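You operate a simulated robot arm through the tools that you are given. There is no shell and no other tool. Be economical: measure what you need, move in short steps, check, and stop when the job is done.

You are at the controls of a simulated robot arm. One attempt, no reset.

## Task
Swap the white lantern's flat pack for the fuller one in the caddy and switch it to high.
Fine: knob to off before the packs move; the flat pack goes into the middle caddy well; the weaker pack stays.

The check looks at the end state, three seconds after you hand in, the way a careful person would. Anything else that was tipped, shoved, dropped, spilled or broken makes it a failure.

## Robot
A 6-joint arm with a two-finger parallel gripper, fixed in place. Base frame: the origin is at the foot of the arm, x ahead of it, y to its left, z up. Readings come in mm, rad, newtons and seconds.
With the tool pointing down near the work surface it reaches from about 300 to 800 mm from the base axis. Its first joint turns from -2.897 to 2.897 rad. Payload 3.91 kg.
The TCP is the grasp point between the finger pads, 30 mm short of the fingertips. In the tool frame z runs along the fingers and y along their closing line. The gripper opens to 110 mm. The fingers are 20 mm wide and 10 mm thick; the gripper's body (48 by 112 mm) begins 55 mm behind the TCP.
Orientation is that of the tool frame in the base frame, as a unit quaternion [w, x, y, z]. With the fingers straight down and closing along the base's y, the tool's x points along the base's -x, its y along +y and its z along -z.

## Interface
- The arm moves only by the tool move_arm. Its arguments are lists of equal length, an entry for each row: "travel": the shift along the tool's x, y, z in mm, a list of three; "turn": the turn, a rotation vector about the tool's x, y, z in rad, a list of three. In form: {"travel": [[x, y, z], ...], "turn": [[rx, ry, rz], ...]}. A call has 1 to 12 rows; each row shifts and turns the commanded pose from where the row before left it, along the tool's axes as they then stand. "grip" is the opening, from 0 (shut) to 1 (fully open), set as the call begins (left out, the last holds). Rows are played at 5 a second. More than 50 mm and 0.15 rad between two rows, or a gripper value outside its range, and nothing of the call is played. Where a pose cannot be reached the arm comes as near as it can. A force on the tool above 90 N (or 10 N above the force at the start of the call, whichever is more), or a blocked arm, ends the call early, and 0.2 s more pass. Each finger travels about 45 mm/s and halts on what it meets, pressing with about 30 N; the grip force reading is that of the motor and also rises with nothing between the fingers. The clock runs only during rows and for 0.2 s after the last one: add rows that do not move to give the fingers time. The reply holds the time, the measured pose of the TCP, the force on the tool along the base axes, the opening and the grip force, in the units named above and with some noise, and new pictures: "show" is both (left out), scene, wrist or none.
- Cameras (640 x 400 px; columns grow to the right, rows downward): "scene" is fixed at [49.8, 498.1, 1813.8]; the picture's right is [0.08, -1.00, 0.00], its down [-0.89, -0.07, -0.46] and it looks along [0.45, 0.04, -0.89] (base axes); focal length 340 px, centre (320, 200). "wrist" rides on the gripper at [-36, 0, -57] in the tool frame; the picture's right is [0.00, -1.00, 0.00], its down [0.97, 0.00, -0.24] and it looks along [0.24, 0.00, 0.97] (tool axes); focal length 218 px, centre (320, 200).
- move_column(by): slides the trunk up (or, below 0, down) by that many mm; the arm rides with it, the base frame stays. It gives what a move gives, with no picture.
- measure_at(camera, pixels): for up to 12 pixels [column, row] of the newest picture of that camera ("zoom" is the newest enlarged one), the place [x, y, z] in the base frame of the surface seen there, good to about 2 mm. The clock stands still meanwhile.
- close_up(camera, box): a new picture of the part [left, top, right, bottom] of that camera's present view, enlarged. The clock stands still meanwhile.
- hand_in(): hands the job in; it is judged then, once.

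Keep the steps short. Do not move on a guess: measure, check each grasp and each placing, and mend mistakes. In all there are 80 turns and 150 pictures (those below and enlarged ones count). Leave the gripper open and the arm clear of the work at the hand-in unless told otherwise, and finish with a single line.

The tools are called after "Emit:" by a JSON object that holds its "fn" and its "kwargs". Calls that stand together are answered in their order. move_arm: Moves the arm, as the interface text tells. Its arguments: {"type":"object","properties":{"travel":{"type":"array"},"turn":{"type":"array"},"grip":{"type":"number"},"show":{"type":"string","enum":["both","scene","wrist","none"]}},"required":["travel","turn"]} The other tools are called the same way: move_column (by) slides the trunk up or down; measure_at (camera, pixels) gives the place of the surface under pixels of a picture; close_up (camera, box) takes an enlarged picture of a part of a camera's view; hand_in () hands the job in.

At the start:

```text
t: 0.0
tcp_pos: [277.1, 286.0, 1399.3]
tcp_rot: [0.0, 0.0, 1.0, 0.0]
ft_force: [0.0, 0.2, 0.1]
gripper_width: 110.0
finger_force: 0.0
trunk travel left (down, up): [-575.0, 35.0]
```

scene: 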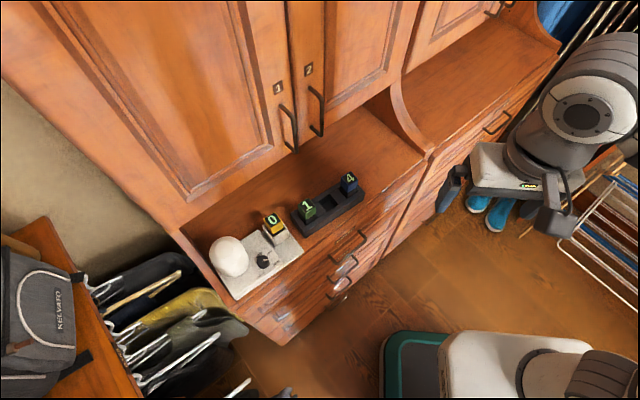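
wrist: 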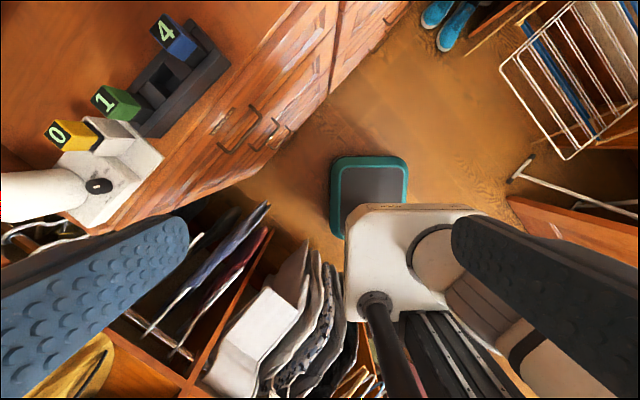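

I see a white lantern with a pack marked 0, and a caddy with packs 1 and 4 and an empty middle well. I'll enlarge the work area first.

Emit:
{"fn": "close_up", "kwargs": {"camera": "scene", "box": [200, 160, 376, 300]}}

Emit:
{"fn": "close_up", "kwargs": {"camera": "wrist", "box": [0, 0, 260, 240]}}

```text
2.86 times, centred on (288, 230) of scene
```

zoom: 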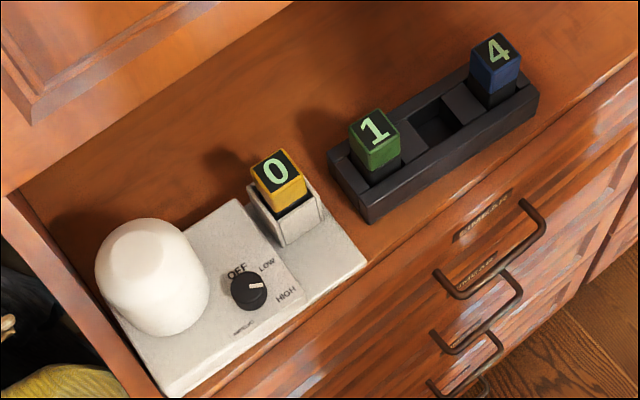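

```text
1.67 times, centred on (130, 120) of wrist
```

zoom: 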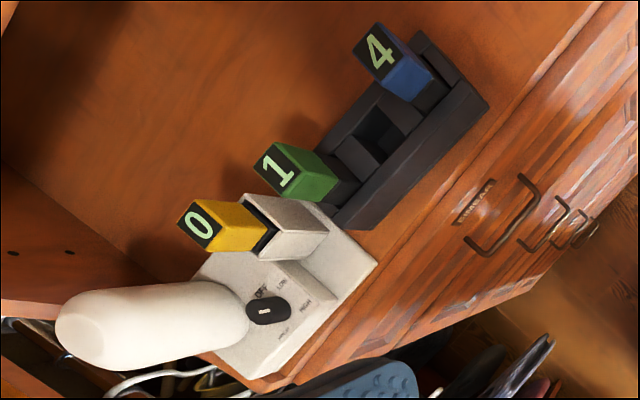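

Next comes a tighter scene view, so I can measure the knob, the pack tops and the wells.

Emit:
{"fn": "close_up", "kwargs": {"camera": "scene", "box": [205, 205, 317, 275]}}

```text
5.71 times, centred on (261, 240) of scene
```

zoom: 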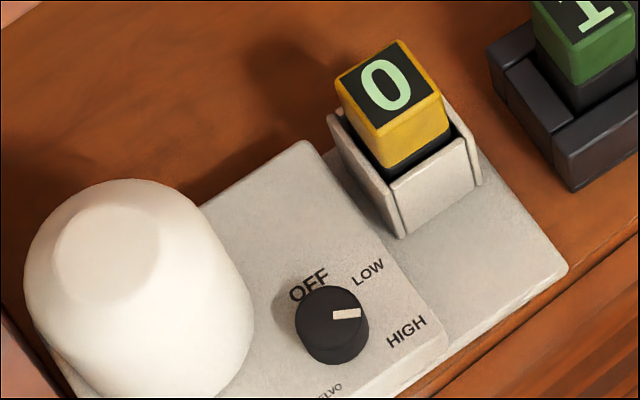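

The pointer seems to be at LOW. I'll measure the knob, its labels, the pack top and the holder.

Emit:
{"fn": "measure_at", "kwargs": {"camera": "zoom", "pixels": [[332, 316], [358, 314], [308, 285], [370, 272], [407, 332], [400, 44], [342, 90], [374, 136], [441, 96], [388, 86], [137, 245], [420, 300]]}}

Emit:
{"fn": "measure_at", "kwargs": {"camera": "zoom", "pixels": [[320, 310], [343, 330], [332, 290], [300, 318], [366, 325], [395, 185], [475, 135], [332, 120], [478, 180], [400, 234], [300, 145], [568, 270]]}}

Emit:
{"fn": "measure_at", "kwargs": {"camera": "scene", "pixels": [[306, 207], [349, 178], [328, 201], [304, 232], [364, 190], [293, 212], [349, 172], [318, 206], [338, 192], [327, 193], [336, 207], [323, 212]]}}

```text
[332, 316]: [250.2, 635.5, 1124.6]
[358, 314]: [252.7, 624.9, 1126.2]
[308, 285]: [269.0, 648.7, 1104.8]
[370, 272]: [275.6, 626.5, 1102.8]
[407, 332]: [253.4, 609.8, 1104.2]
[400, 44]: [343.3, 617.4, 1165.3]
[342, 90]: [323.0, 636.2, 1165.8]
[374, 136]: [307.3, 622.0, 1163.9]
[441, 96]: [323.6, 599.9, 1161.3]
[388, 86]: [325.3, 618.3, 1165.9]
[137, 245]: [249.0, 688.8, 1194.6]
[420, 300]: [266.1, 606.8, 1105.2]
```

```text
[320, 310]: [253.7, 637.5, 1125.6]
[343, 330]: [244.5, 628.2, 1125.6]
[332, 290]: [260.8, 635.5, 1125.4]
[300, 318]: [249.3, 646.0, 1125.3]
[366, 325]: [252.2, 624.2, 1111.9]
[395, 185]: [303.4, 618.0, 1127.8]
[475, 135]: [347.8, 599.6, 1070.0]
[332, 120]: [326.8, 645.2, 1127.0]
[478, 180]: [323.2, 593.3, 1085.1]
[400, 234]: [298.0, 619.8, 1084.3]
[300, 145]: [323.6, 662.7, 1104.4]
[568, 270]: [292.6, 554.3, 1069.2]
```

```text
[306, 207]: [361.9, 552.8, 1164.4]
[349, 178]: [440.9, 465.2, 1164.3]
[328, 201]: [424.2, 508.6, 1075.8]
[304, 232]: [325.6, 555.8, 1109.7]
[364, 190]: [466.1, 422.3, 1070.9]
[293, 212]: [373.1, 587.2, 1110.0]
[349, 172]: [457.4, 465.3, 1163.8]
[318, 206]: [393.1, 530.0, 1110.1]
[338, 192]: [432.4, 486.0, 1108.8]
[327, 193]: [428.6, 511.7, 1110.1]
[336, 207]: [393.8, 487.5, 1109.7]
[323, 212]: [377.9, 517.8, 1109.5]
```

The pointer direction is unclear, since the numbers put it between LOW and HIGH. I'll measure the globe and the cabinet for clearance and refine the caddy, then go for a view from above.

Emit:
{"fn": "close_up", "kwargs": {"camera": "scene", "box": [277, 160, 389, 230]}}

Emit:
{"fn": "measure_at", "kwargs": {"camera": "scene", "pixels": [[228, 240], [229, 248], [246, 252], [246, 262], [240, 275], [212, 252], [238, 238], [245, 190], [280, 168], [200, 215], [290, 140], [360, 140]]}}

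```text
5.71 times, centred on (333, 195) of scene
```

zoom: 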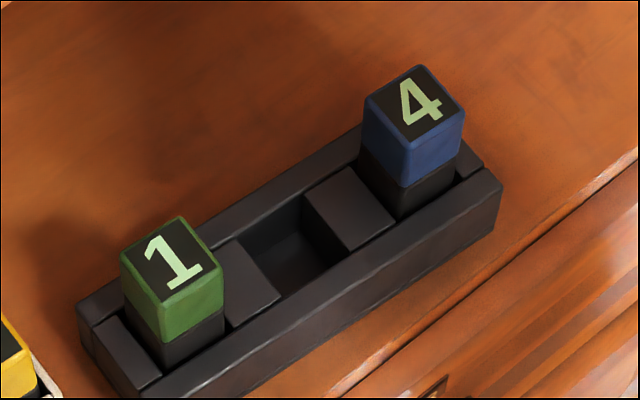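

```text
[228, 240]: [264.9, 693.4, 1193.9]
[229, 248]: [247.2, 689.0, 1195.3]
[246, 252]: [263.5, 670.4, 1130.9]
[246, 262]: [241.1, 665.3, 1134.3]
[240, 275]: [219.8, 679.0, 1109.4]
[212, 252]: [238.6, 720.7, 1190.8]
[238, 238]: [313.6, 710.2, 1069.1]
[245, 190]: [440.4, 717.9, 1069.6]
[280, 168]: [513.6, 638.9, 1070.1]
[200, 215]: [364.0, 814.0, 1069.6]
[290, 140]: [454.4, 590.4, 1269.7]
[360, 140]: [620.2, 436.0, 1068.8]
```

The upper cabinet overhangs the counter, so I need the height and line of its bottom edge. I'll also measure the caddy in the zoom.

Emit:
{"fn": "measure_at", "kwargs": {"camera": "scene", "pixels": [[200, 205], [230, 180], [270, 155], [310, 135], [350, 105], [294, 150], [283, 108], [318, 130], [321, 100], [240, 120], [190, 190], [398, 100]]}}

Emit:
{"fn": "measure_at", "kwargs": {"camera": "zoom", "pixels": [[419, 68], [365, 97], [408, 138], [464, 109], [180, 218], [122, 256], [165, 305], [222, 268], [216, 246], [270, 297], [304, 200], [346, 247]]}}

Emit:
{"fn": "measure_at", "kwargs": {"camera": "zoom", "pixels": [[390, 222], [345, 172], [275, 295], [240, 245], [82, 305], [148, 392], [500, 185], [360, 130], [290, 260], [310, 230], [255, 330], [450, 230]]}}

```text
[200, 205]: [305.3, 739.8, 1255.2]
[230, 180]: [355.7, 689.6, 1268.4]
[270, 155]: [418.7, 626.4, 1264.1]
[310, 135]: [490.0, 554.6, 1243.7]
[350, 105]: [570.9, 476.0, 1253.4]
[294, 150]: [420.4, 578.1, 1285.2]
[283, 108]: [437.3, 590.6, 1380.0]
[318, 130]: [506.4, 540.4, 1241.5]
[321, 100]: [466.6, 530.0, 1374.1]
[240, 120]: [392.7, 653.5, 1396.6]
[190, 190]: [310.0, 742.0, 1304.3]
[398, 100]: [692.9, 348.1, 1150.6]
```

```text
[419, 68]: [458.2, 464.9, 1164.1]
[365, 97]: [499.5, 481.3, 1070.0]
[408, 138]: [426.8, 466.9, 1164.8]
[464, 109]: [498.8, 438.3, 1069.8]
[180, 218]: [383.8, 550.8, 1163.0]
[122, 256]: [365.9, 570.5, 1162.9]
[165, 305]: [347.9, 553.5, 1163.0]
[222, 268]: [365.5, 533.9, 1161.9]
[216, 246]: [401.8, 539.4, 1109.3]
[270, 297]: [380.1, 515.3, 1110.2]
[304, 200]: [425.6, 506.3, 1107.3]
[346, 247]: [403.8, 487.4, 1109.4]
```

```text
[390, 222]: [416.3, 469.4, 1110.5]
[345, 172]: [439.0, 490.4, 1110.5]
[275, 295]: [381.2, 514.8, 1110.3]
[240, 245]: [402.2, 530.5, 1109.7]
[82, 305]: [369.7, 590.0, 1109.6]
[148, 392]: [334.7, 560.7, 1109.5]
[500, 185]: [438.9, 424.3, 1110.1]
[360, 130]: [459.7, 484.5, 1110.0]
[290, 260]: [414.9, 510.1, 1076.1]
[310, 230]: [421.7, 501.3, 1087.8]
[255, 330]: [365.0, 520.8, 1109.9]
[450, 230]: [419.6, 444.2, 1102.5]
```

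Readings so far:
- The cabinet face is the line x+y≈1045 above z≈1240, with handles reaching x+y≈998 above z≈1280.
- The row of packs runs along (1,-1)/√2.
- Pack tops are at z 1164. The caddy rim is at 1110 and the lantern holder rim at about 1127.

First I'll turn the tool 45° where it is, so the fingers close along the row.

Emit:
{"fn": "move_arm", "kwargs": {"travel": [[0, 0, 0], [0, 0, 0], [0, 0, 0], [0, 0, 0], [0, 0, 0], [0, 0, 0], [0, 0, 0]], "turn": [[0, 0, -0.13], [0, 0, -0.13], [0, 0, -0.13], [0, 0, -0.13], [0, 0, -0.13], [0, 0, -0.135], [0, 0, 0]], "show": "none"}}

```text
t: 1.6
tcp_pos: [277.2, 286.0, 1400.1]
tcp_rot: [0.0, -0.384, 0.924, 0.0]
ft_force: [0.6, 0.8, -0.2]
gripper_width: 110.0
finger_force: 0.0
trunk travel left (down, up): [-575.0, 35.0]
```

The turn came out right. Now I'll travel to above the knob at about z 1300.

Emit:
{"fn": "move_arm", "kwargs": {"travel": [[-28.5, 33.1, 12.5], [-28.5, 33.1, 12.5], [-28.5, 33.1, 12.5], [-28.5, 33.1, 12.5], [-28.5, 33.1, 12.5], [-28.5, 33.1, 12.5], [-28.5, 33.1, 12.5], [-28.5, 33.1, 12.5], [0, 0, 0], [0, 0, 0]], "turn": [[0, 0, 0], [0, 0, 0], [0, 0, 0], [0, 0, 0], [0, 0, 0], [0, 0, 0], [0, 0, 0], [0, 0, 0], [0, 0, 0], [0, 0, 0]]}}

```text
t: 3.8
tcp_pos: [248.1, 635.3, 1300.3]
tcp_rot: [0.0, -0.383, 0.924, 0.0]
ft_force: [0.4, 0.2, -0.2]
gripper_width: 109.9
finger_force: 0.1
trunk travel left (down, up): [-575.0, 35.0]
```

scene: 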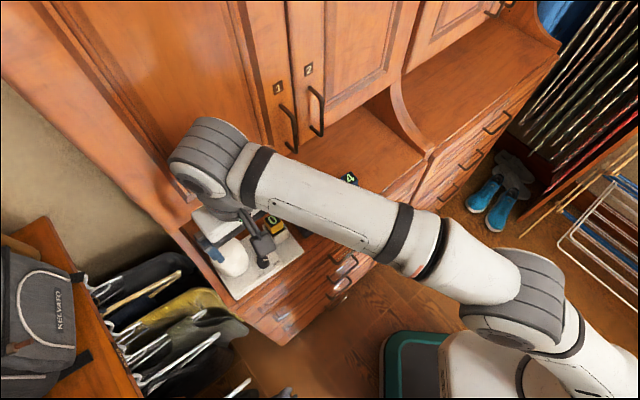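
wrist: 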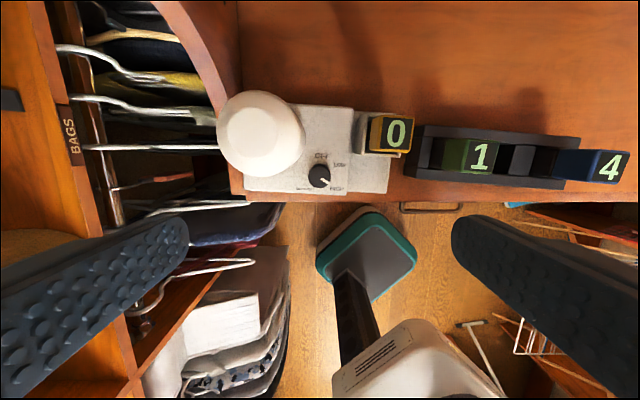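

The arm arrived, and the knob is at (320,176) in the wrist picture. I'll enlarge there to read the pointer and labels.

Emit:
{"fn": "close_up", "kwargs": {"camera": "wrist", "box": [272, 140, 368, 200]}}

Emit:
{"fn": "close_up", "kwargs": {"camera": "scene", "box": [150, 100, 310, 200]}}

```text
6.67 times, centred on (320, 170) of wrist
```

zoom: 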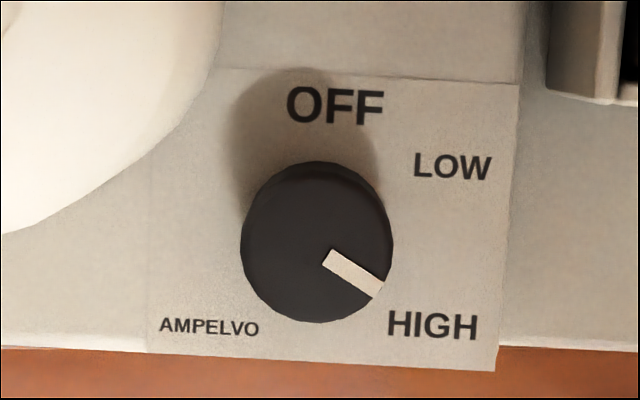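

```text
4.00 times, centred on (230, 150) of scene
```

zoom: 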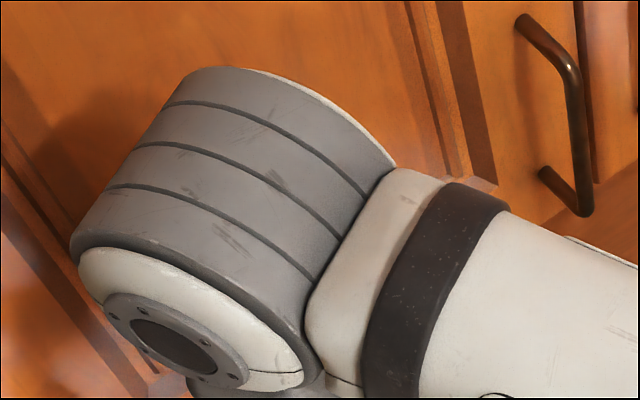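

Read from straight above, the pointer is at HIGH, with OFF 120° counter-clockwise from it. I'll get the knob and globe positions more exactly.

Emit:
{"fn": "close_up", "kwargs": {"camera": "wrist", "box": [208, 110, 432, 250]}}

```text
2.86 times, centred on (320, 180) of wrist
```

zoom: 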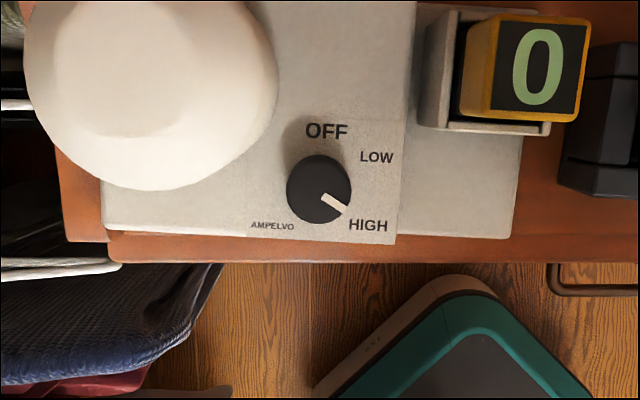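

Emit:
{"fn": "measure_at", "kwargs": {"camera": "zoom", "pixels": [[292, 188], [347, 188], [318, 160], [318, 216], [266, 95], [225, 160], [150, 182], [120, 65], [180, 65], [120, 120], [130, 35], [60, 90]]}}

Emit:
{"fn": "measure_at", "kwargs": {"camera": "zoom", "pixels": [[504, 22], [588, 22], [496, 108], [574, 118], [540, 68], [468, 18], [420, 120], [548, 128], [436, 20], [432, 60], [452, 90], [480, 124]]}}

```text
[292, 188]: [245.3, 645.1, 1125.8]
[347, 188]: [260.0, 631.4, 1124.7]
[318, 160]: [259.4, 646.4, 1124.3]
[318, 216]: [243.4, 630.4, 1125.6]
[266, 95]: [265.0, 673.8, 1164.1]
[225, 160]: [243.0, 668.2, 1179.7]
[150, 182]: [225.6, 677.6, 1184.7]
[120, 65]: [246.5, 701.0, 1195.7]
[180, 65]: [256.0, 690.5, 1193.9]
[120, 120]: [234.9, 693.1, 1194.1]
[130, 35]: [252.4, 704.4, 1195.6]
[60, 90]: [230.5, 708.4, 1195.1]
```

```text
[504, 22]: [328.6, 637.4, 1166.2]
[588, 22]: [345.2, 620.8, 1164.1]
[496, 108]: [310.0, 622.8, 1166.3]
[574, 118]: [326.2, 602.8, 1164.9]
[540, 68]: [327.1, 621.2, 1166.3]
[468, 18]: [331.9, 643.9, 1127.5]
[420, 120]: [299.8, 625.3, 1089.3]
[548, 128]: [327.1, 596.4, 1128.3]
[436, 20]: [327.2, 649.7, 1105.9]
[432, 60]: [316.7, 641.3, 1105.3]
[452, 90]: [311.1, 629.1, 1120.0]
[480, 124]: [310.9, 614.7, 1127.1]
```

The knob centre is (252,637), its top is at 1125 and its radius is about 11. The globe is 31 mm away in +y with its top at 1195, so the gripper body must stay above that. I'll set the closing line at 148°, away from the globe, narrow the fingers and descend to about z 1180.

Emit:
{"fn": "move_arm", "kwargs": {"travel": [[-4.0, -1.6, 0], [0, 0, 0], [0, 0, 0], [0, 0, 0], [0, 0, 40], [0, 0, 40], [0, 0, 40], [0, 0, 0], [0, 0, 0]], "turn": [[0, 0, -0.113], [0, 0, -0.114], [0, 0, 0], [0, 0, 0], [0, 0, 0], [0, 0, 0], [0, 0, 0], [0, 0, 0], [0, 0, 0]], "grip": 0.33}}

```text
t: 5.8
tcp_pos: [256.1, 636.9, 1182.5]
tcp_rot: [0.0, -0.485, 0.874, 0.0]
ft_force: [-0.6, 0.3, 0.0]
gripper_width: 36.1
finger_force: 0.1
trunk travel left (down, up): [-575.0, 35.0]
```

scene: 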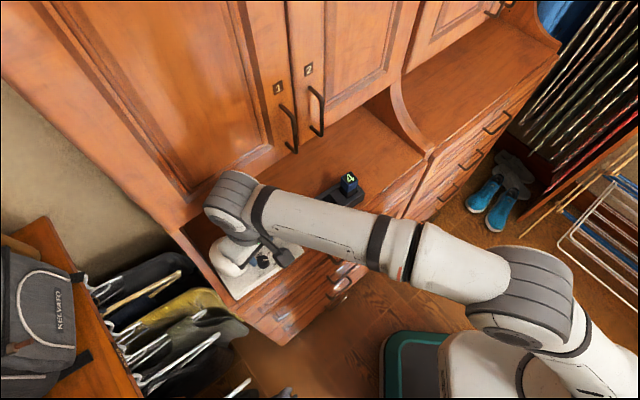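
wrist: 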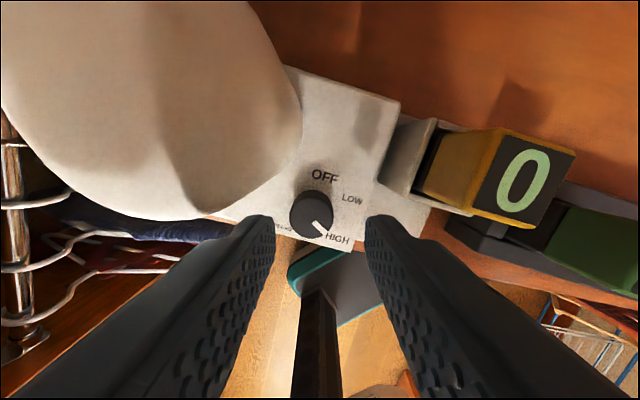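

The pose reading differs from the target by a few mm. I'll hold still and read it again.

Emit:
{"fn": "move_arm", "kwargs": {"travel": [[0, 0, 0], [0, 0, 0]], "turn": [[0, 0, 0], [0, 0, 0]], "show": "none"}}

Emit:
{"fn": "measure_at", "kwargs": {"camera": "wrist", "pixels": [[293, 213], [332, 213], [312, 195], [312, 235], [298, 115], [250, 190], [312, 214]]}}

```text
t: 6.4
tcp_pos: [255.9, 638.0, 1181.1]
tcp_rot: [0.0, -0.485, 0.874, 0.0]
ft_force: [-0.9, 0.2, -0.2]
gripper_width: 36.4
finger_force: 0.0
trunk travel left (down, up): [-575.0, 35.0]
```

```text
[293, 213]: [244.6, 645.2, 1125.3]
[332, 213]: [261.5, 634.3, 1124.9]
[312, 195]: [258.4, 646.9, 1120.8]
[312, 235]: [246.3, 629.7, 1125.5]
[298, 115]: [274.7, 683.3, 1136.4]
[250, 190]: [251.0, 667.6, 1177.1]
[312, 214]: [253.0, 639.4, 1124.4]
```

The measured knob centre is (252.7,639.4), which is 4 mm along tool +y from the TCP. I'll shift there and lower to z≈1145, so the tips sit at 1115 with 10 mm of knob between the pads.

Emit:
{"fn": "move_arm", "kwargs": {"travel": [[0, 4, 0], [0, 0, 12], [0, 0, 12], [0, 0, 12], [0, 0, 0]], "turn": [[0, 0, 0], [0, 0, 0], [0, 0, 0], [0, 0, 0], [0, 0, 0]], "show": "wrist"}}

```text
t: 7.6
tcp_pos: [253.2, 639.4, 1142.0]
tcp_rot: [0.0, -0.486, 0.874, 0.0]
ft_force: [0.0, 0.0, 0.6]
gripper_width: 36.2
finger_force: 0.1
trunk travel left (down, up): [-575.0, 35.0]
```

wrist: 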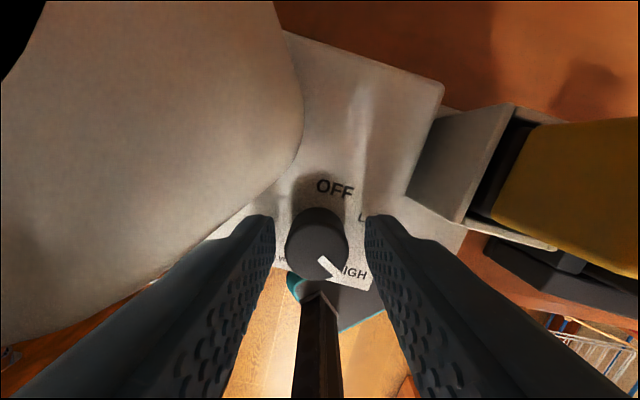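

The knob is centred between the fingers. I'll close on it.

Emit:
{"fn": "move_arm", "kwargs": {"travel": [[0, 0, 0], [0, 0, 0], [0, 0, 0]], "turn": [[0, 0, 0], [0, 0, 0], [0, 0, 0]], "grip": 0.1, "show": "wrist"}}

```text
t: 8.4
tcp_pos: [253.9, 638.6, 1142.8]
tcp_rot: [0.0, -0.485, 0.875, 0.0]
ft_force: [-1.6, 0.7, -0.2]
gripper_width: 23.7
finger_force: 30.2
trunk travel left (down, up): [-575.0, 35.0]
```

wrist: 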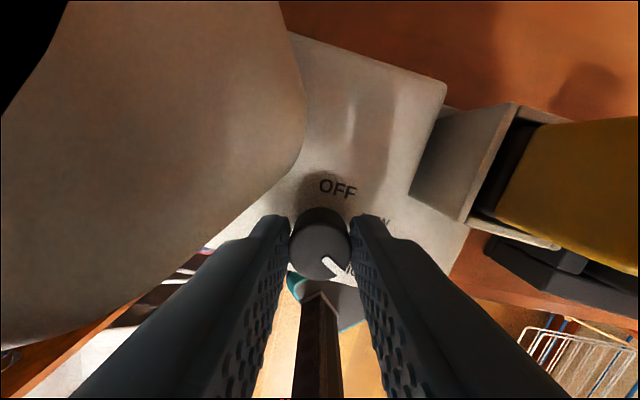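

The fingers hold the knob at 23.7 mm with 30 N. Now I'll turn it counter-clockwise by 60°, as the first stroke.

Emit:
{"fn": "move_arm", "kwargs": {"travel": [[0, 0, 0], [0, 0, 0], [0, 0, 0], [0, 0, 0], [0, 0, 0], [0, 0, 0], [0, 0, 0], [0, 0, 0], [0, 0, 0], [0, 0, 0]], "turn": [[0, 0, -0.117], [0, 0, -0.117], [0, 0, -0.117], [0, 0, -0.117], [0, 0, -0.117], [0, 0, -0.117], [0, 0, -0.117], [0, 0, -0.117], [0, 0, -0.117], [0, 0, 0]], "show": "wrist"}}

```text
t: 10.6
tcp_pos: [253.2, 640.4, 1143.1]
tcp_rot: [0.0, 0.859, -0.512, 0.0]
ft_force: [-0.2, 0.7, -0.7]
gripper_width: 23.6
finger_force: 29.8
trunk travel left (down, up): [-575.0, 35.0]
```

wrist: 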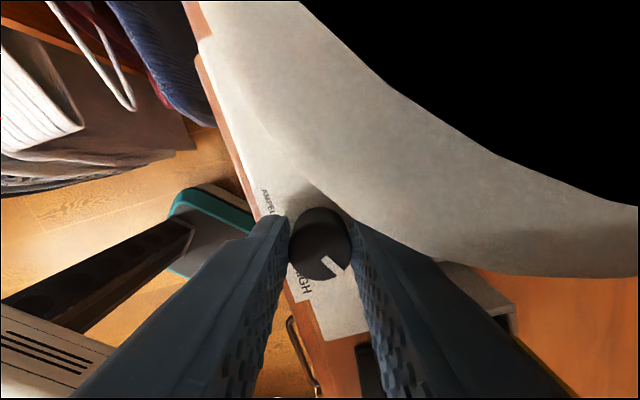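

The knob turned with the fingers and the pointer should now be at LOW. To stay clear of the globe I'll open, lift 30 mm and turn back 60°, then check.

Emit:
{"fn": "move_arm", "kwargs": {"travel": [[0, 0, 0], [0, 0, 0], [0, 0, -15], [0, 0, -15], [0, 0, 0], [0, 0, 0], [0, 0, 0], [0, 0, 0], [0, 0, 0], [0, 0, 0], [0, 0, 0], [0, 0, 0]], "turn": [[0, 0, 0], [0, 0, 0], [0, 0, 0], [0, 0, 0], [0, 0, 0.15], [0, 0, 0.15], [0, 0, 0.15], [0, 0, 0.15], [0, 0, 0.15], [0, 0, 0.15], [0, 0, 0.153], [0, 0, 0]], "grip": 0.33, "show": "wrist"}}

```text
refused: row 11 steps farther than a row can; nothing moved
```

One row went over the 0.15 rad limit. I'll send it again with smaller turns.

Emit:
{"fn": "move_arm", "kwargs": {"travel": [[0, 0, 0], [0, 0, 0], [0, 0, -15], [0, 0, -15], [0, 0, 0], [0, 0, 0], [0, 0, 0], [0, 0, 0], [0, 0, 0], [0, 0, 0], [0, 0, 0], [0, 0, 0]], "turn": [[0, 0, 0], [0, 0, 0], [0, 0, 0], [0, 0, 0], [0, 0, 0.1316], [0, 0, 0.1316], [0, 0, 0.1316], [0, 0, 0.1316], [0, 0, 0.1316], [0, 0, 0.1316], [0, 0, 0.1316], [0, 0, 0.1316]], "grip": 0.33, "show": "wrist"}}

Emit:
{"fn": "close_up", "kwargs": {"camera": "wrist", "box": [256, 150, 384, 230]}}

```text
t: 13.2
tcp_pos: [251.9, 638.6, 1173.2]
tcp_rot: [0.0, -0.484, 0.875, 0.0]
ft_force: [0.3, -0.1, 0.8]
gripper_width: 36.2
finger_force: 0.1
trunk travel left (down, up): [-575.0, 35.0]
```

wrist: 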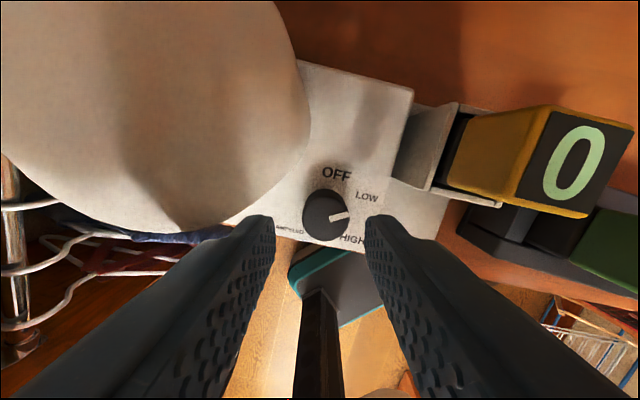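

```text
5.00 times, centred on (320, 190) of wrist
```

zoom: 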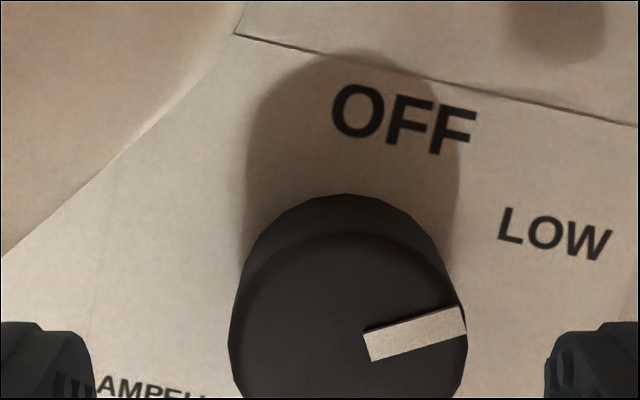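

The pointer is now at LOW, about 62° from OFF. Next I'll lower again with a small centring shift, since the knob is at column 325, and close for the second stroke.

Emit:
{"fn": "move_arm", "kwargs": {"travel": [[0, -1.5, 0], [0, 0, 15], [0, 0, 15], [0, 0, 0]], "turn": [[0, 0, 0], [0, 0, 0], [0, 0, 0], [0, 0, 0]], "show": "none"}}

Emit:
{"fn": "move_arm", "kwargs": {"travel": [[0, 0, 0], [0, 0, 0], [0, 0, 0]], "turn": [[0, 0, 0], [0, 0, 0], [0, 0, 0]], "grip": 0.1, "show": "none"}}

Emit:
{"fn": "move_arm", "kwargs": {"travel": [[0, 0, 0], [0, 0, 0], [0, 0, 0], [0, 0, 0], [0, 0, 0], [0, 0, 0], [0, 0, 0], [0, 0, 0], [0, 0, 0], [0, 0, 0]], "turn": [[0, 0, -0.117], [0, 0, -0.117], [0, 0, -0.117], [0, 0, -0.117], [0, 0, -0.117], [0, 0, -0.117], [0, 0, -0.117], [0, 0, -0.117], [0, 0, -0.117], [0, 0, 0]], "show": "none"}}

```text
t: 14.2
tcp_pos: [251.9, 640.4, 1143.6]
tcp_rot: [0.0, -0.484, 0.875, 0.0]
ft_force: [0.4, 0.3, 0.6]
gripper_width: 36.3
finger_force: 0.0
trunk travel left (down, up): [-575.0, 35.0]
```

```text
t: 15.0
tcp_pos: [253.6, 640.5, 1144.5]
tcp_rot: [0.0, -0.485, 0.875, -0.001]
ft_force: [2.6, -0.9, 0.2]
gripper_width: 23.4
finger_force: 30.0
trunk travel left (down, up): [-575.0, 35.0]
```

```text
t: 17.2
tcp_pos: [253.8, 639.4, 1144.3]
tcp_rot: [0.0, 0.859, -0.512, 0.0]
ft_force: [-1.7, -0.3, 0.6]
gripper_width: 23.6
finger_force: 30.6
trunk travel left (down, up): [-575.0, 35.0]
```

The second stroke finished with low forces. I'll open, rise 35 mm, turn back 60° and check that the pointer is at OFF.

Emit:
{"fn": "move_arm", "kwargs": {"travel": [[0, 0, 0], [0, 0, 0], [0, 0, -17], [0, 0, -18], [0, 0, 0], [0, 0, 0], [0, 0, 0], [0, 0, 0], [0, 0, 0], [0, 0, 0], [0, 0, 0], [0, 0, 0]], "turn": [[0, 0, 0], [0, 0, 0], [0, 0, 0], [0, 0, 0], [0, 0, 0.1316], [0, 0, 0.1316], [0, 0, 0.1316], [0, 0, 0.1316], [0, 0, 0.1316], [0, 0, 0.1316], [0, 0, 0.1316], [0, 0, 0.1316]], "grip": 0.33, "show": "wrist"}}

Emit:
{"fn": "close_up", "kwargs": {"camera": "wrist", "box": [256, 160, 384, 240]}}

```text
t: 19.8
tcp_pos: [252.7, 638.7, 1179.0]
tcp_rot: [-0.001, -0.484, 0.875, 0.0]
ft_force: [-0.6, 0.2, -0.6]
gripper_width: 36.2
finger_force: 0.1
trunk travel left (down, up): [-575.0, 35.0]
```

wrist: 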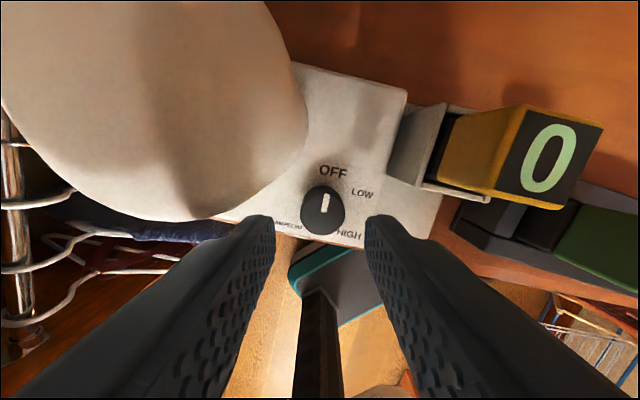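

```text
5.00 times, centred on (320, 200) of wrist
```

zoom: 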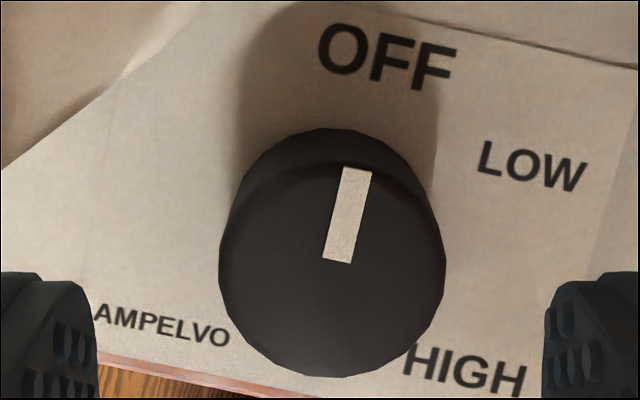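

The pointer is in line with OFF. Now for the flat pack: I'll rise 50 mm, realign to 45°, open to about 60 mm and move over (327,620.5).

Emit:
{"fn": "move_arm", "kwargs": {"travel": [[0, 0, -25], [0, 0, -25], [0, 0, 0], [-19.6, -32.7, 0], [-19.6, -32.7, 0], [0, 0, 0], [0, 0, 0]], "turn": [[0, 0, 0], [0, 0, 0.112], [0, 0, 0.113], [0, 0, 0], [0, 0, 0], [0, 0, 0], [0, 0, 0]], "grip": 0.55}}

```text
t: 21.4
tcp_pos: [327.0, 621.5, 1227.5]
tcp_rot: [0.0, -0.383, 0.924, 0.0]
ft_force: [0.6, -0.1, -1.0]
gripper_width: 60.7
finger_force: 0.0
trunk travel left (down, up): [-575.0, 35.0]
```

scene: 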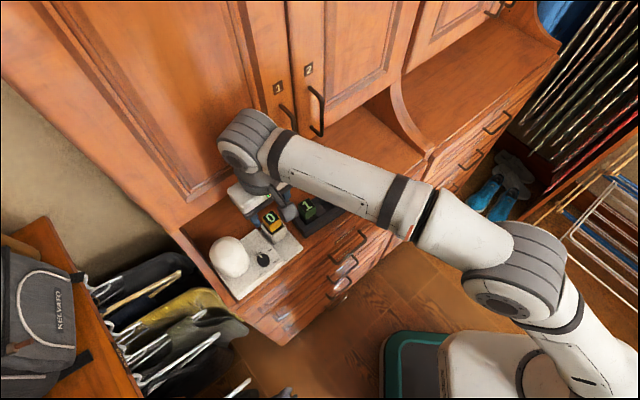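
wrist: 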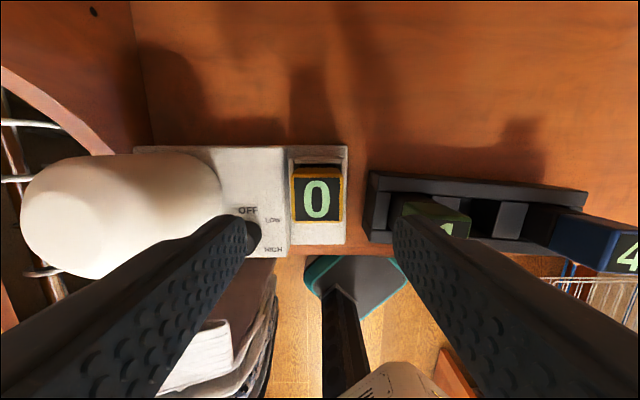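

Emit:
{"fn": "close_up", "kwargs": {"camera": "wrist", "box": [256, 140, 384, 260]}}

```text
3.33 times, centred on (320, 200) of wrist
```

zoom: 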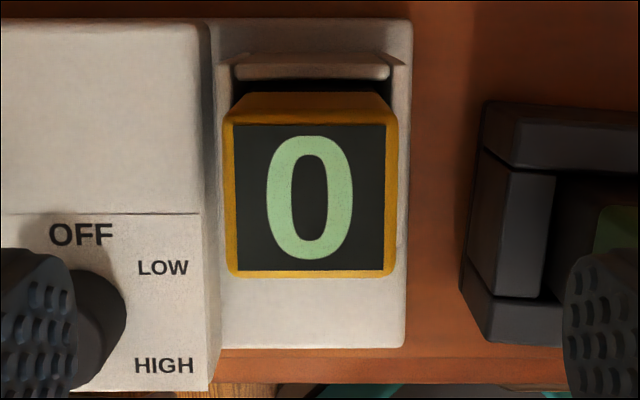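

Emit:
{"fn": "measure_at", "kwargs": {"camera": "zoom", "pixels": [[238, 128], [384, 128], [240, 268], [382, 268], [310, 198], [310, 72], [232, 90], [398, 90], [395, 200], [310, 100], [310, 300], [228, 180]]}}

```text
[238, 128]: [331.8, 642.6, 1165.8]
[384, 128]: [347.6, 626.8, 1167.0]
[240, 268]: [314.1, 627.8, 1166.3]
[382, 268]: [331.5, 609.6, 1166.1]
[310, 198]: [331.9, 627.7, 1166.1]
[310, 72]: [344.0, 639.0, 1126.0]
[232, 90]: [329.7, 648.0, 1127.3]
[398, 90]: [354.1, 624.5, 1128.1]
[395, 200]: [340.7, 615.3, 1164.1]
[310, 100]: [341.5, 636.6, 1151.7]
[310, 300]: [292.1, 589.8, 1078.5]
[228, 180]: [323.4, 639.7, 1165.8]
```

The wrist view puts the pack about 7 mm further toward the cabinet than the scene view does. I'll shift 5 mm that way and lower to 1195, with the fingers straddling, to compare up close.

Emit:
{"fn": "move_arm", "kwargs": {"travel": [[-5, 0, 0], [0, 0, 16], [0, 0, 16], [0, 0, 0], [0, 0, 0]], "turn": [[0, 0, 0], [0, 0, 0], [0, 0, 0], [0, 0, 0], [0, 0, 0]]}}

Emit:
{"fn": "measure_at", "kwargs": {"camera": "wrist", "pixels": [[317, 215], [317, 200], [317, 230]]}}

Emit:
{"fn": "close_up", "kwargs": {"camera": "scene", "box": [200, 170, 328, 250]}}

```text
t: 22.6
tcp_pos: [329.8, 622.6, 1197.3]
tcp_rot: [0.0, -0.383, 0.924, 0.0]
ft_force: [0.3, -0.2, -0.1]
gripper_width: 60.4
finger_force: 0.1
trunk travel left (down, up): [-575.0, 35.0]
```

scene: 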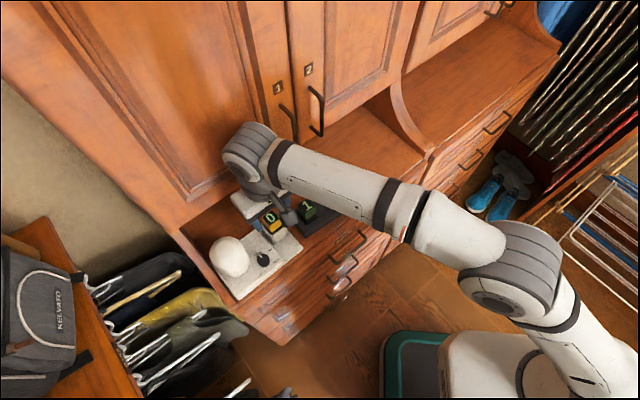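
wrist: 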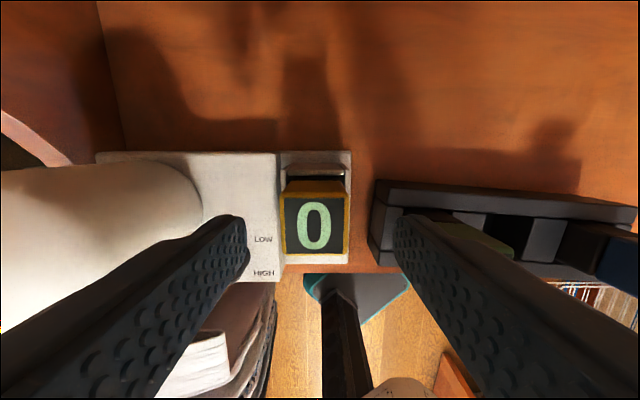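

```text
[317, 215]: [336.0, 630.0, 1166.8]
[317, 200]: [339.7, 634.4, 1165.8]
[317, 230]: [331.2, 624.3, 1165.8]
```

```text
5.00 times, centred on (264, 210) of scene
```

zoom: 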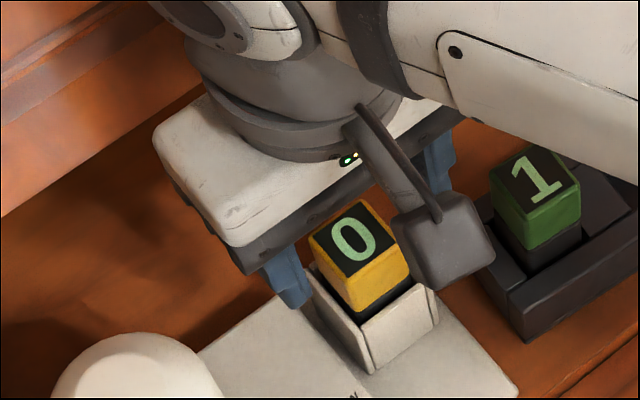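

A dark box hangs on a bracket on the gripper's robot side. I'll check how low it goes, because it must clear the lantern and the caddy.

Emit:
{"fn": "measure_at", "kwargs": {"camera": "zoom", "pixels": [[440, 220], [445, 280], [485, 260], [405, 225], [360, 120], [355, 155], [295, 300], [440, 150], [352, 238], [200, 170], [280, 230], [490, 235]]}}

```text
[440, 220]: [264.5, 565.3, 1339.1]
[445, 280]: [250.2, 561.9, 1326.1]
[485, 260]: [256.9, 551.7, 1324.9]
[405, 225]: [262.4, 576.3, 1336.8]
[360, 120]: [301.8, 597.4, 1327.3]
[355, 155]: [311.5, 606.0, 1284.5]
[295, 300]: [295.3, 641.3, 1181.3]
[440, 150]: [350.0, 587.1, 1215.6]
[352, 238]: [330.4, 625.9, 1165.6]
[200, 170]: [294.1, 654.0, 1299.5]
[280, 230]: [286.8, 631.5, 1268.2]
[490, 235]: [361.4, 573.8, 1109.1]
```

The scene view now puts the pack at (330,626), although it read (325,618) at the start. The lantern may have shifted while I turned the knob, so I'll retake the same close-up as before and compare.

Emit:
{"fn": "close_up", "kwargs": {"camera": "scene", "box": [205, 205, 317, 275]}}

Emit:
{"fn": "measure_at", "kwargs": {"camera": "zoom", "pixels": [[568, 270], [137, 245], [332, 316], [407, 332], [308, 285], [388, 86]]}}

```text
5.71 times, centred on (261, 240) of scene
```

zoom: 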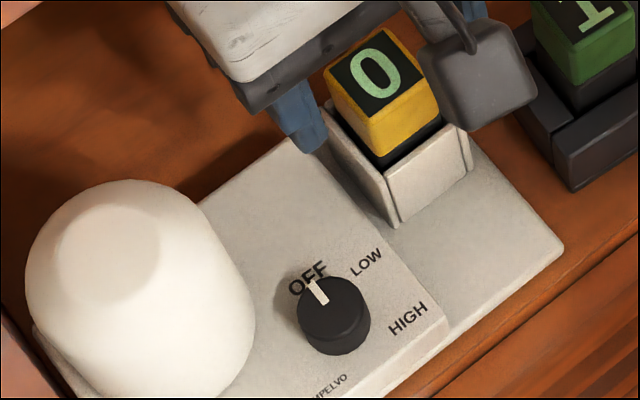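

```text
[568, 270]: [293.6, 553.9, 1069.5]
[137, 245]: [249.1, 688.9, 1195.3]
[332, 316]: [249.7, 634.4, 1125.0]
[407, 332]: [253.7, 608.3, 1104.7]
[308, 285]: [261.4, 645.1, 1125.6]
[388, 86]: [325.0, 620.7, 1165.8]
```

The lantern turned about 3–4° while I twisted the knob. It is still upright with the pointer at OFF, and it now lines up with the tool at 45°. The pack sits at (314,226) in the wrist view, which is +2.6 mm along tool y and −2.6 mm along tool x from the axis. I'll shift by that and lower to z≈1163, keeping the tips just above the holder rim.

Emit:
{"fn": "move_arm", "kwargs": {"travel": [[-2.6, 2.4, 0], [0, 0, 12], [0, 0, 12], [0, 0, 10], [0, 0, 0]], "turn": [[0, 0, 0], [0, 0, 0], [0, 0, 0], [0, 0, 0], [0, 0, 0]], "show": "wrist"}}

```text
t: 23.8
tcp_pos: [330.9, 627.2, 1163.7]
tcp_rot: [0.0, -0.384, 0.923, 0.0]
ft_force: [-0.3, -0.2, 0.6]
gripper_width: 60.4
finger_force: 0.0
trunk travel left (down, up): [-575.0, 35.0]
```

wrist: 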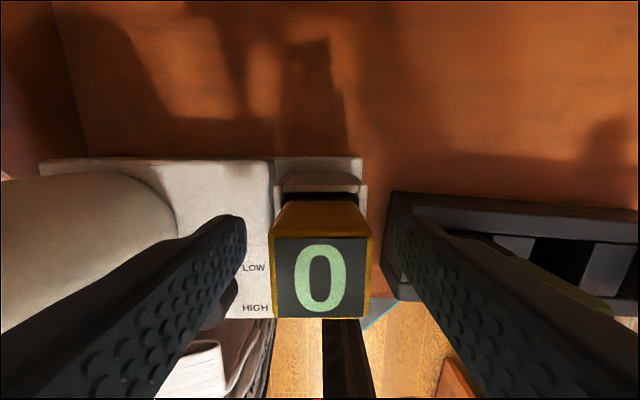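

The pack is centred at (321,278). Now I'll close on it.

Emit:
{"fn": "move_arm", "kwargs": {"travel": [[0, 0, 0], [0, 0, 0], [0, 0, 0], [0, 0, 0], [0, 0, 0]], "turn": [[0, 0, 0], [0, 0, 0], [0, 0, 0], [0, 0, 0], [0, 0, 0]], "grip": 0.1, "show": "wrist"}}

```text
t: 25.0
tcp_pos: [330.7, 626.9, 1163.3]
tcp_rot: [0.0, -0.384, 0.924, -0.001]
ft_force: [-0.1, -0.2, 0.9]
gripper_width: 29.7
finger_force: 30.0
trunk travel left (down, up): [-575.0, 35.0]
```

wrist: 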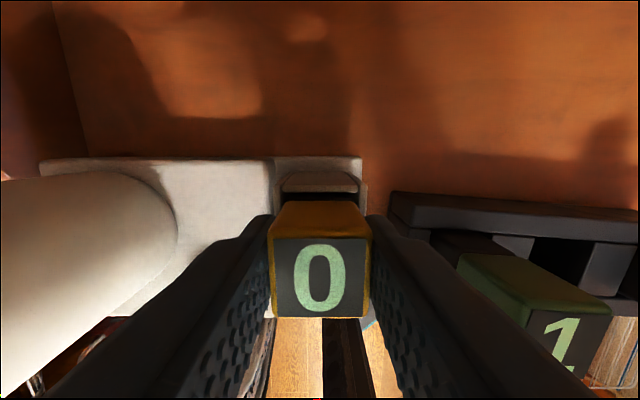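

The pack is held at 29.7 mm and 30 N. Before lifting I'll measure the wrist joint against the door and handle, because the cabinet is near.

Emit:
{"fn": "measure_at", "kwargs": {"camera": "scene", "pixels": [[232, 155], [245, 128], [262, 124], [272, 140], [285, 155], [225, 170], [300, 160], [293, 143]]}}

Emit:
{"fn": "move_arm", "kwargs": {"travel": [[0, 0, -10], [0, 0, -10], [0, 0, 0]], "turn": [[0, 0, 0], [0, 0, 0], [0, 0, 0]]}}

```text
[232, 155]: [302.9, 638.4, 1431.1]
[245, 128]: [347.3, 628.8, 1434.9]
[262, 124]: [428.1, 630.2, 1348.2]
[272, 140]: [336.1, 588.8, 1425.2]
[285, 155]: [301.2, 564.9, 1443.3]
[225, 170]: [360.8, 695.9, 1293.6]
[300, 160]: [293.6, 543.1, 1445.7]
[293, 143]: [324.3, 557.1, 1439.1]
```

```text
t: 25.8
tcp_pos: [330.9, 626.3, 1183.5]
tcp_rot: [0.0, -0.384, 0.923, 0.0]
ft_force: [0.1, 0.3, -1.1]
gripper_width: 29.7
finger_force: 30.0
trunk travel left (down, up): [-575.0, 35.0]
```

scene: 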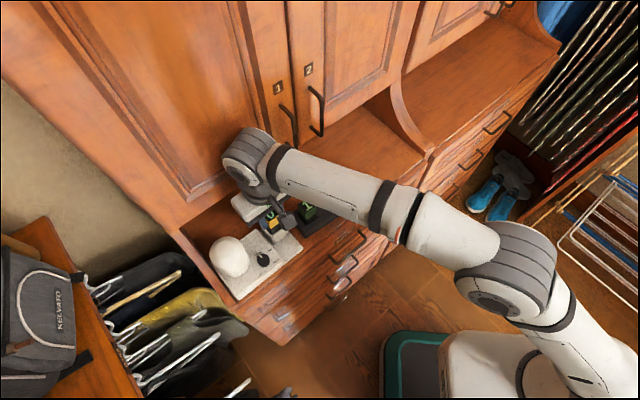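
wrist: 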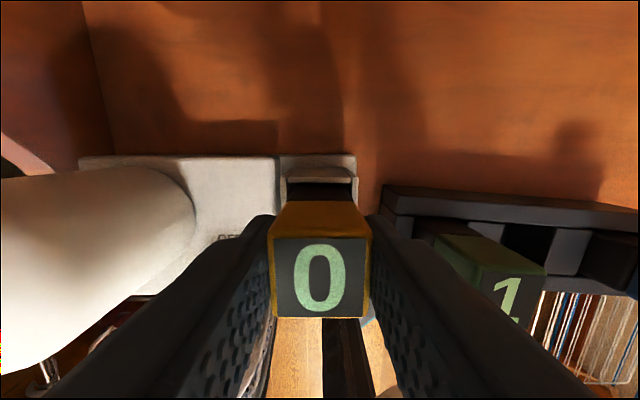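

The lift is clean, and the wrist reaches only about 15 mm past the TCP toward the cabinet, so there is room. I'll go on lifting to z≈1230.

Emit:
{"fn": "move_arm", "kwargs": {"travel": [[0, 0, -16], [0, 0, -16], [0, 0, -16], [0, 0, 0]], "turn": [[0, 0, 0], [0, 0, 0], [0, 0, 0], [0, 0, 0]]}}

Emit:
{"fn": "close_up", "kwargs": {"camera": "scene", "box": [220, 170, 348, 250]}}

```text
t: 26.8
tcp_pos: [330.9, 627.0, 1230.9]
tcp_rot: [0.0, -0.384, 0.924, 0.0]
ft_force: [0.0, -0.1, -1.1]
gripper_width: 29.6
finger_force: 29.8
trunk travel left (down, up): [-575.0, 35.0]
```

scene: 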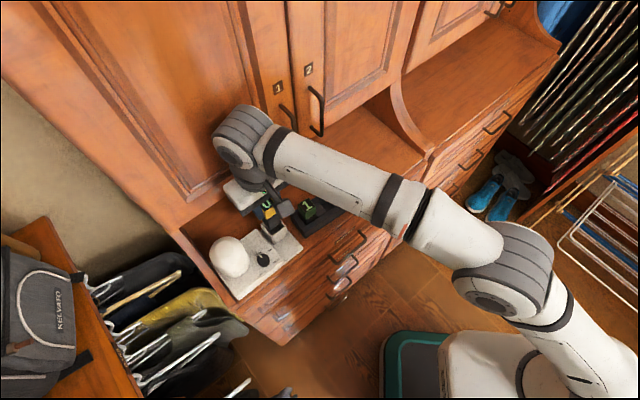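
wrist: 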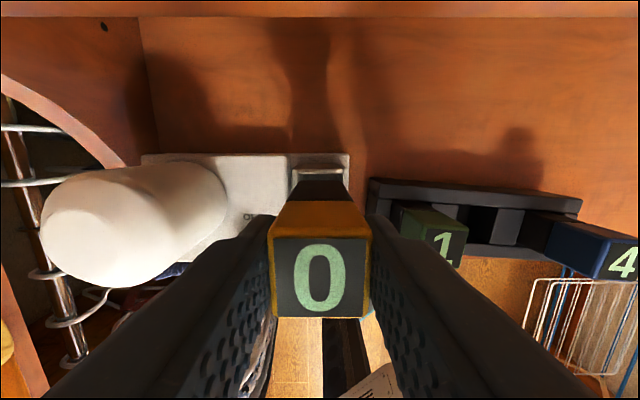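

```text
5.00 times, centred on (284, 210) of scene
```

zoom: 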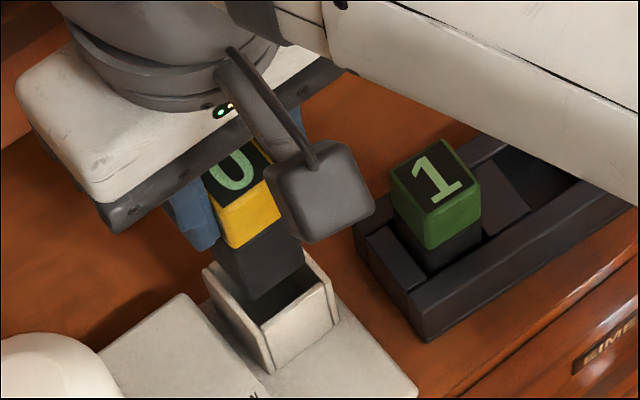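

The pack is out of the holder. I'll measure its lower edge and the holder.

Emit:
{"fn": "measure_at", "kwargs": {"camera": "zoom", "pixels": [[258, 294], [297, 256], [232, 240], [288, 308], [290, 325], [330, 285], [225, 275], [267, 330], [250, 225]]}}

```text
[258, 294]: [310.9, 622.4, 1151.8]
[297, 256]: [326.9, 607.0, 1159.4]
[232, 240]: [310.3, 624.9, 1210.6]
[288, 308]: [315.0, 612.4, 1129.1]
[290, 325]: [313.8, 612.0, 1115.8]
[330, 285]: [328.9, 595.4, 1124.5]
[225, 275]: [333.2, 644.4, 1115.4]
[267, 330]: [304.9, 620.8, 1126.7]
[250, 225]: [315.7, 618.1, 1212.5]
```

The pack is 84 mm tall and its bottom is now at 1150. The middle well centre is at about (403.7,509.4), with the caddy turned about −48°. I'll go around the front of pack 1: pull back 80 mm, then slide along the row to a point in front of the well.

Emit:
{"fn": "move_arm", "kwargs": {"travel": [[40, 0, 0], [40, 0, 0], [0, -34, 0], [0, -34, 0], [0, -34, 0], [-3.3, -32.6, 0], [0, 0, 0], [0, 0, 0]], "turn": [[0, 0, 0], [0, 0, 0], [0, 0, 0], [0, 0, 0], [0, 0, 0], [0, 0, 0], [0, 0, 0.058], [0, 0, 0]]}}

Emit:
{"fn": "close_up", "kwargs": {"camera": "wrist", "box": [200, 80, 440, 230]}}

```text
t: 28.6
tcp_pos: [371.8, 478.8, 1231.9]
tcp_rot: [0.0, -0.356, 0.934, 0.0]
ft_force: [-0.6, -0.4, -1.4]
gripper_width: 29.8
finger_force: 30.0
trunk travel left (down, up): [-575.0, 35.0]
```

scene: 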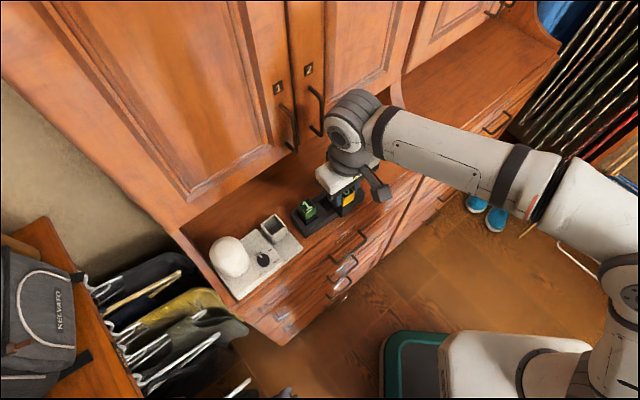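
wrist: 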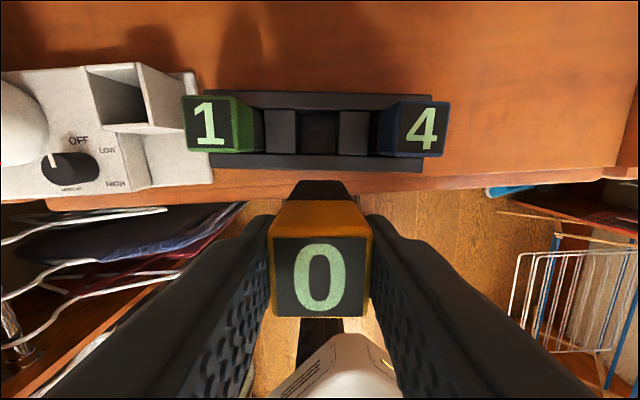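

```text
2.67 times, centred on (320, 155) of wrist
```

zoom: 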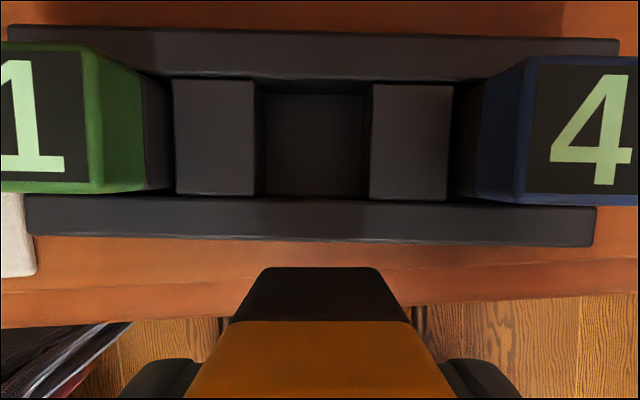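

The well is right ahead and the caddy is tilted about 1° further clockwise. I'll measure the well's rim corners and the pack bottom.

Emit:
{"fn": "measure_at", "kwargs": {"camera": "zoom", "pixels": [[250, 85], [378, 90], [250, 190], [376, 196], [315, 76], [315, 203], [265, 270], [375, 270], [320, 290], [310, 140]]}}

```text
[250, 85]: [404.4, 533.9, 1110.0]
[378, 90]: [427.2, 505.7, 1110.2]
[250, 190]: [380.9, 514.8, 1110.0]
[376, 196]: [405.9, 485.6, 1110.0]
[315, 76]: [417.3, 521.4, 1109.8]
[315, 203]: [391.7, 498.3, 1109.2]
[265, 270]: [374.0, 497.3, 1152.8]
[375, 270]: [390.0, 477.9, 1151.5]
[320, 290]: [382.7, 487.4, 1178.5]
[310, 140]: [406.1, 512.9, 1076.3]
```

The wrist view gives the well centre as (404.6,510.0), and the pack is centred on the TCP. I'll turn 1° more and move in above the well.

Emit:
{"fn": "move_arm", "kwargs": {"travel": [[0, 0, 0], [-22.6, 1.2, 0], [-22.6, 1.1, 0], [0, 0, 0], [0, 0, 0]], "turn": [[0, 0, 0.018], [0, 0, 0], [0, 0, 0], [0, 0, 0], [0, 0, 0]]}}

Emit:
{"fn": "close_up", "kwargs": {"camera": "scene", "box": [270, 150, 398, 230]}}

```text
t: 29.8
tcp_pos: [403.5, 509.5, 1229.7]
tcp_rot: [0.0, -0.348, 0.937, 0.0]
ft_force: [1.0, -0.2, -0.9]
gripper_width: 29.5
finger_force: 29.6
trunk travel left (down, up): [-575.0, 35.0]
```

scene: 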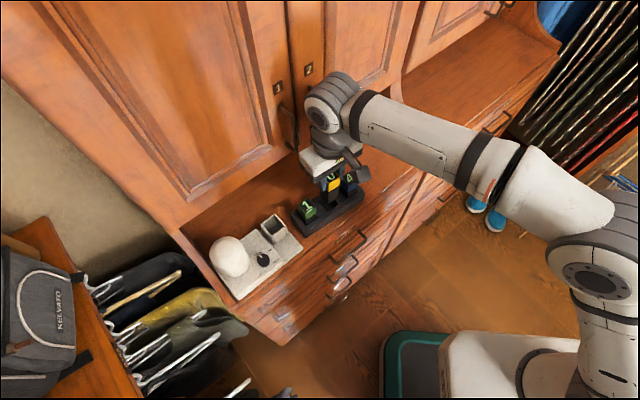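
wrist: 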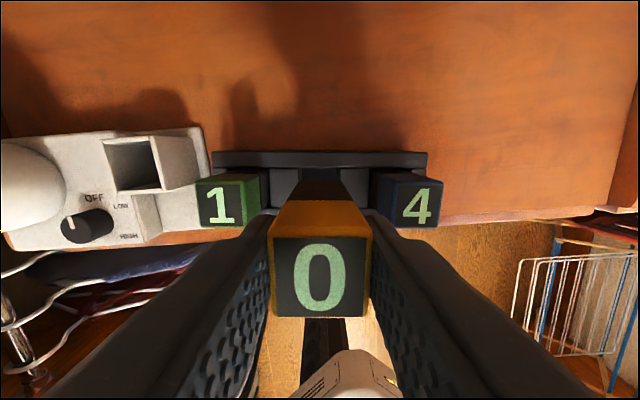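

```text
5.00 times, centred on (334, 190) of scene
```

zoom: 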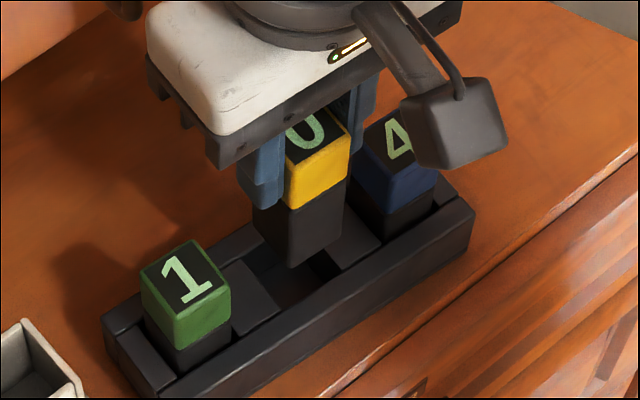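

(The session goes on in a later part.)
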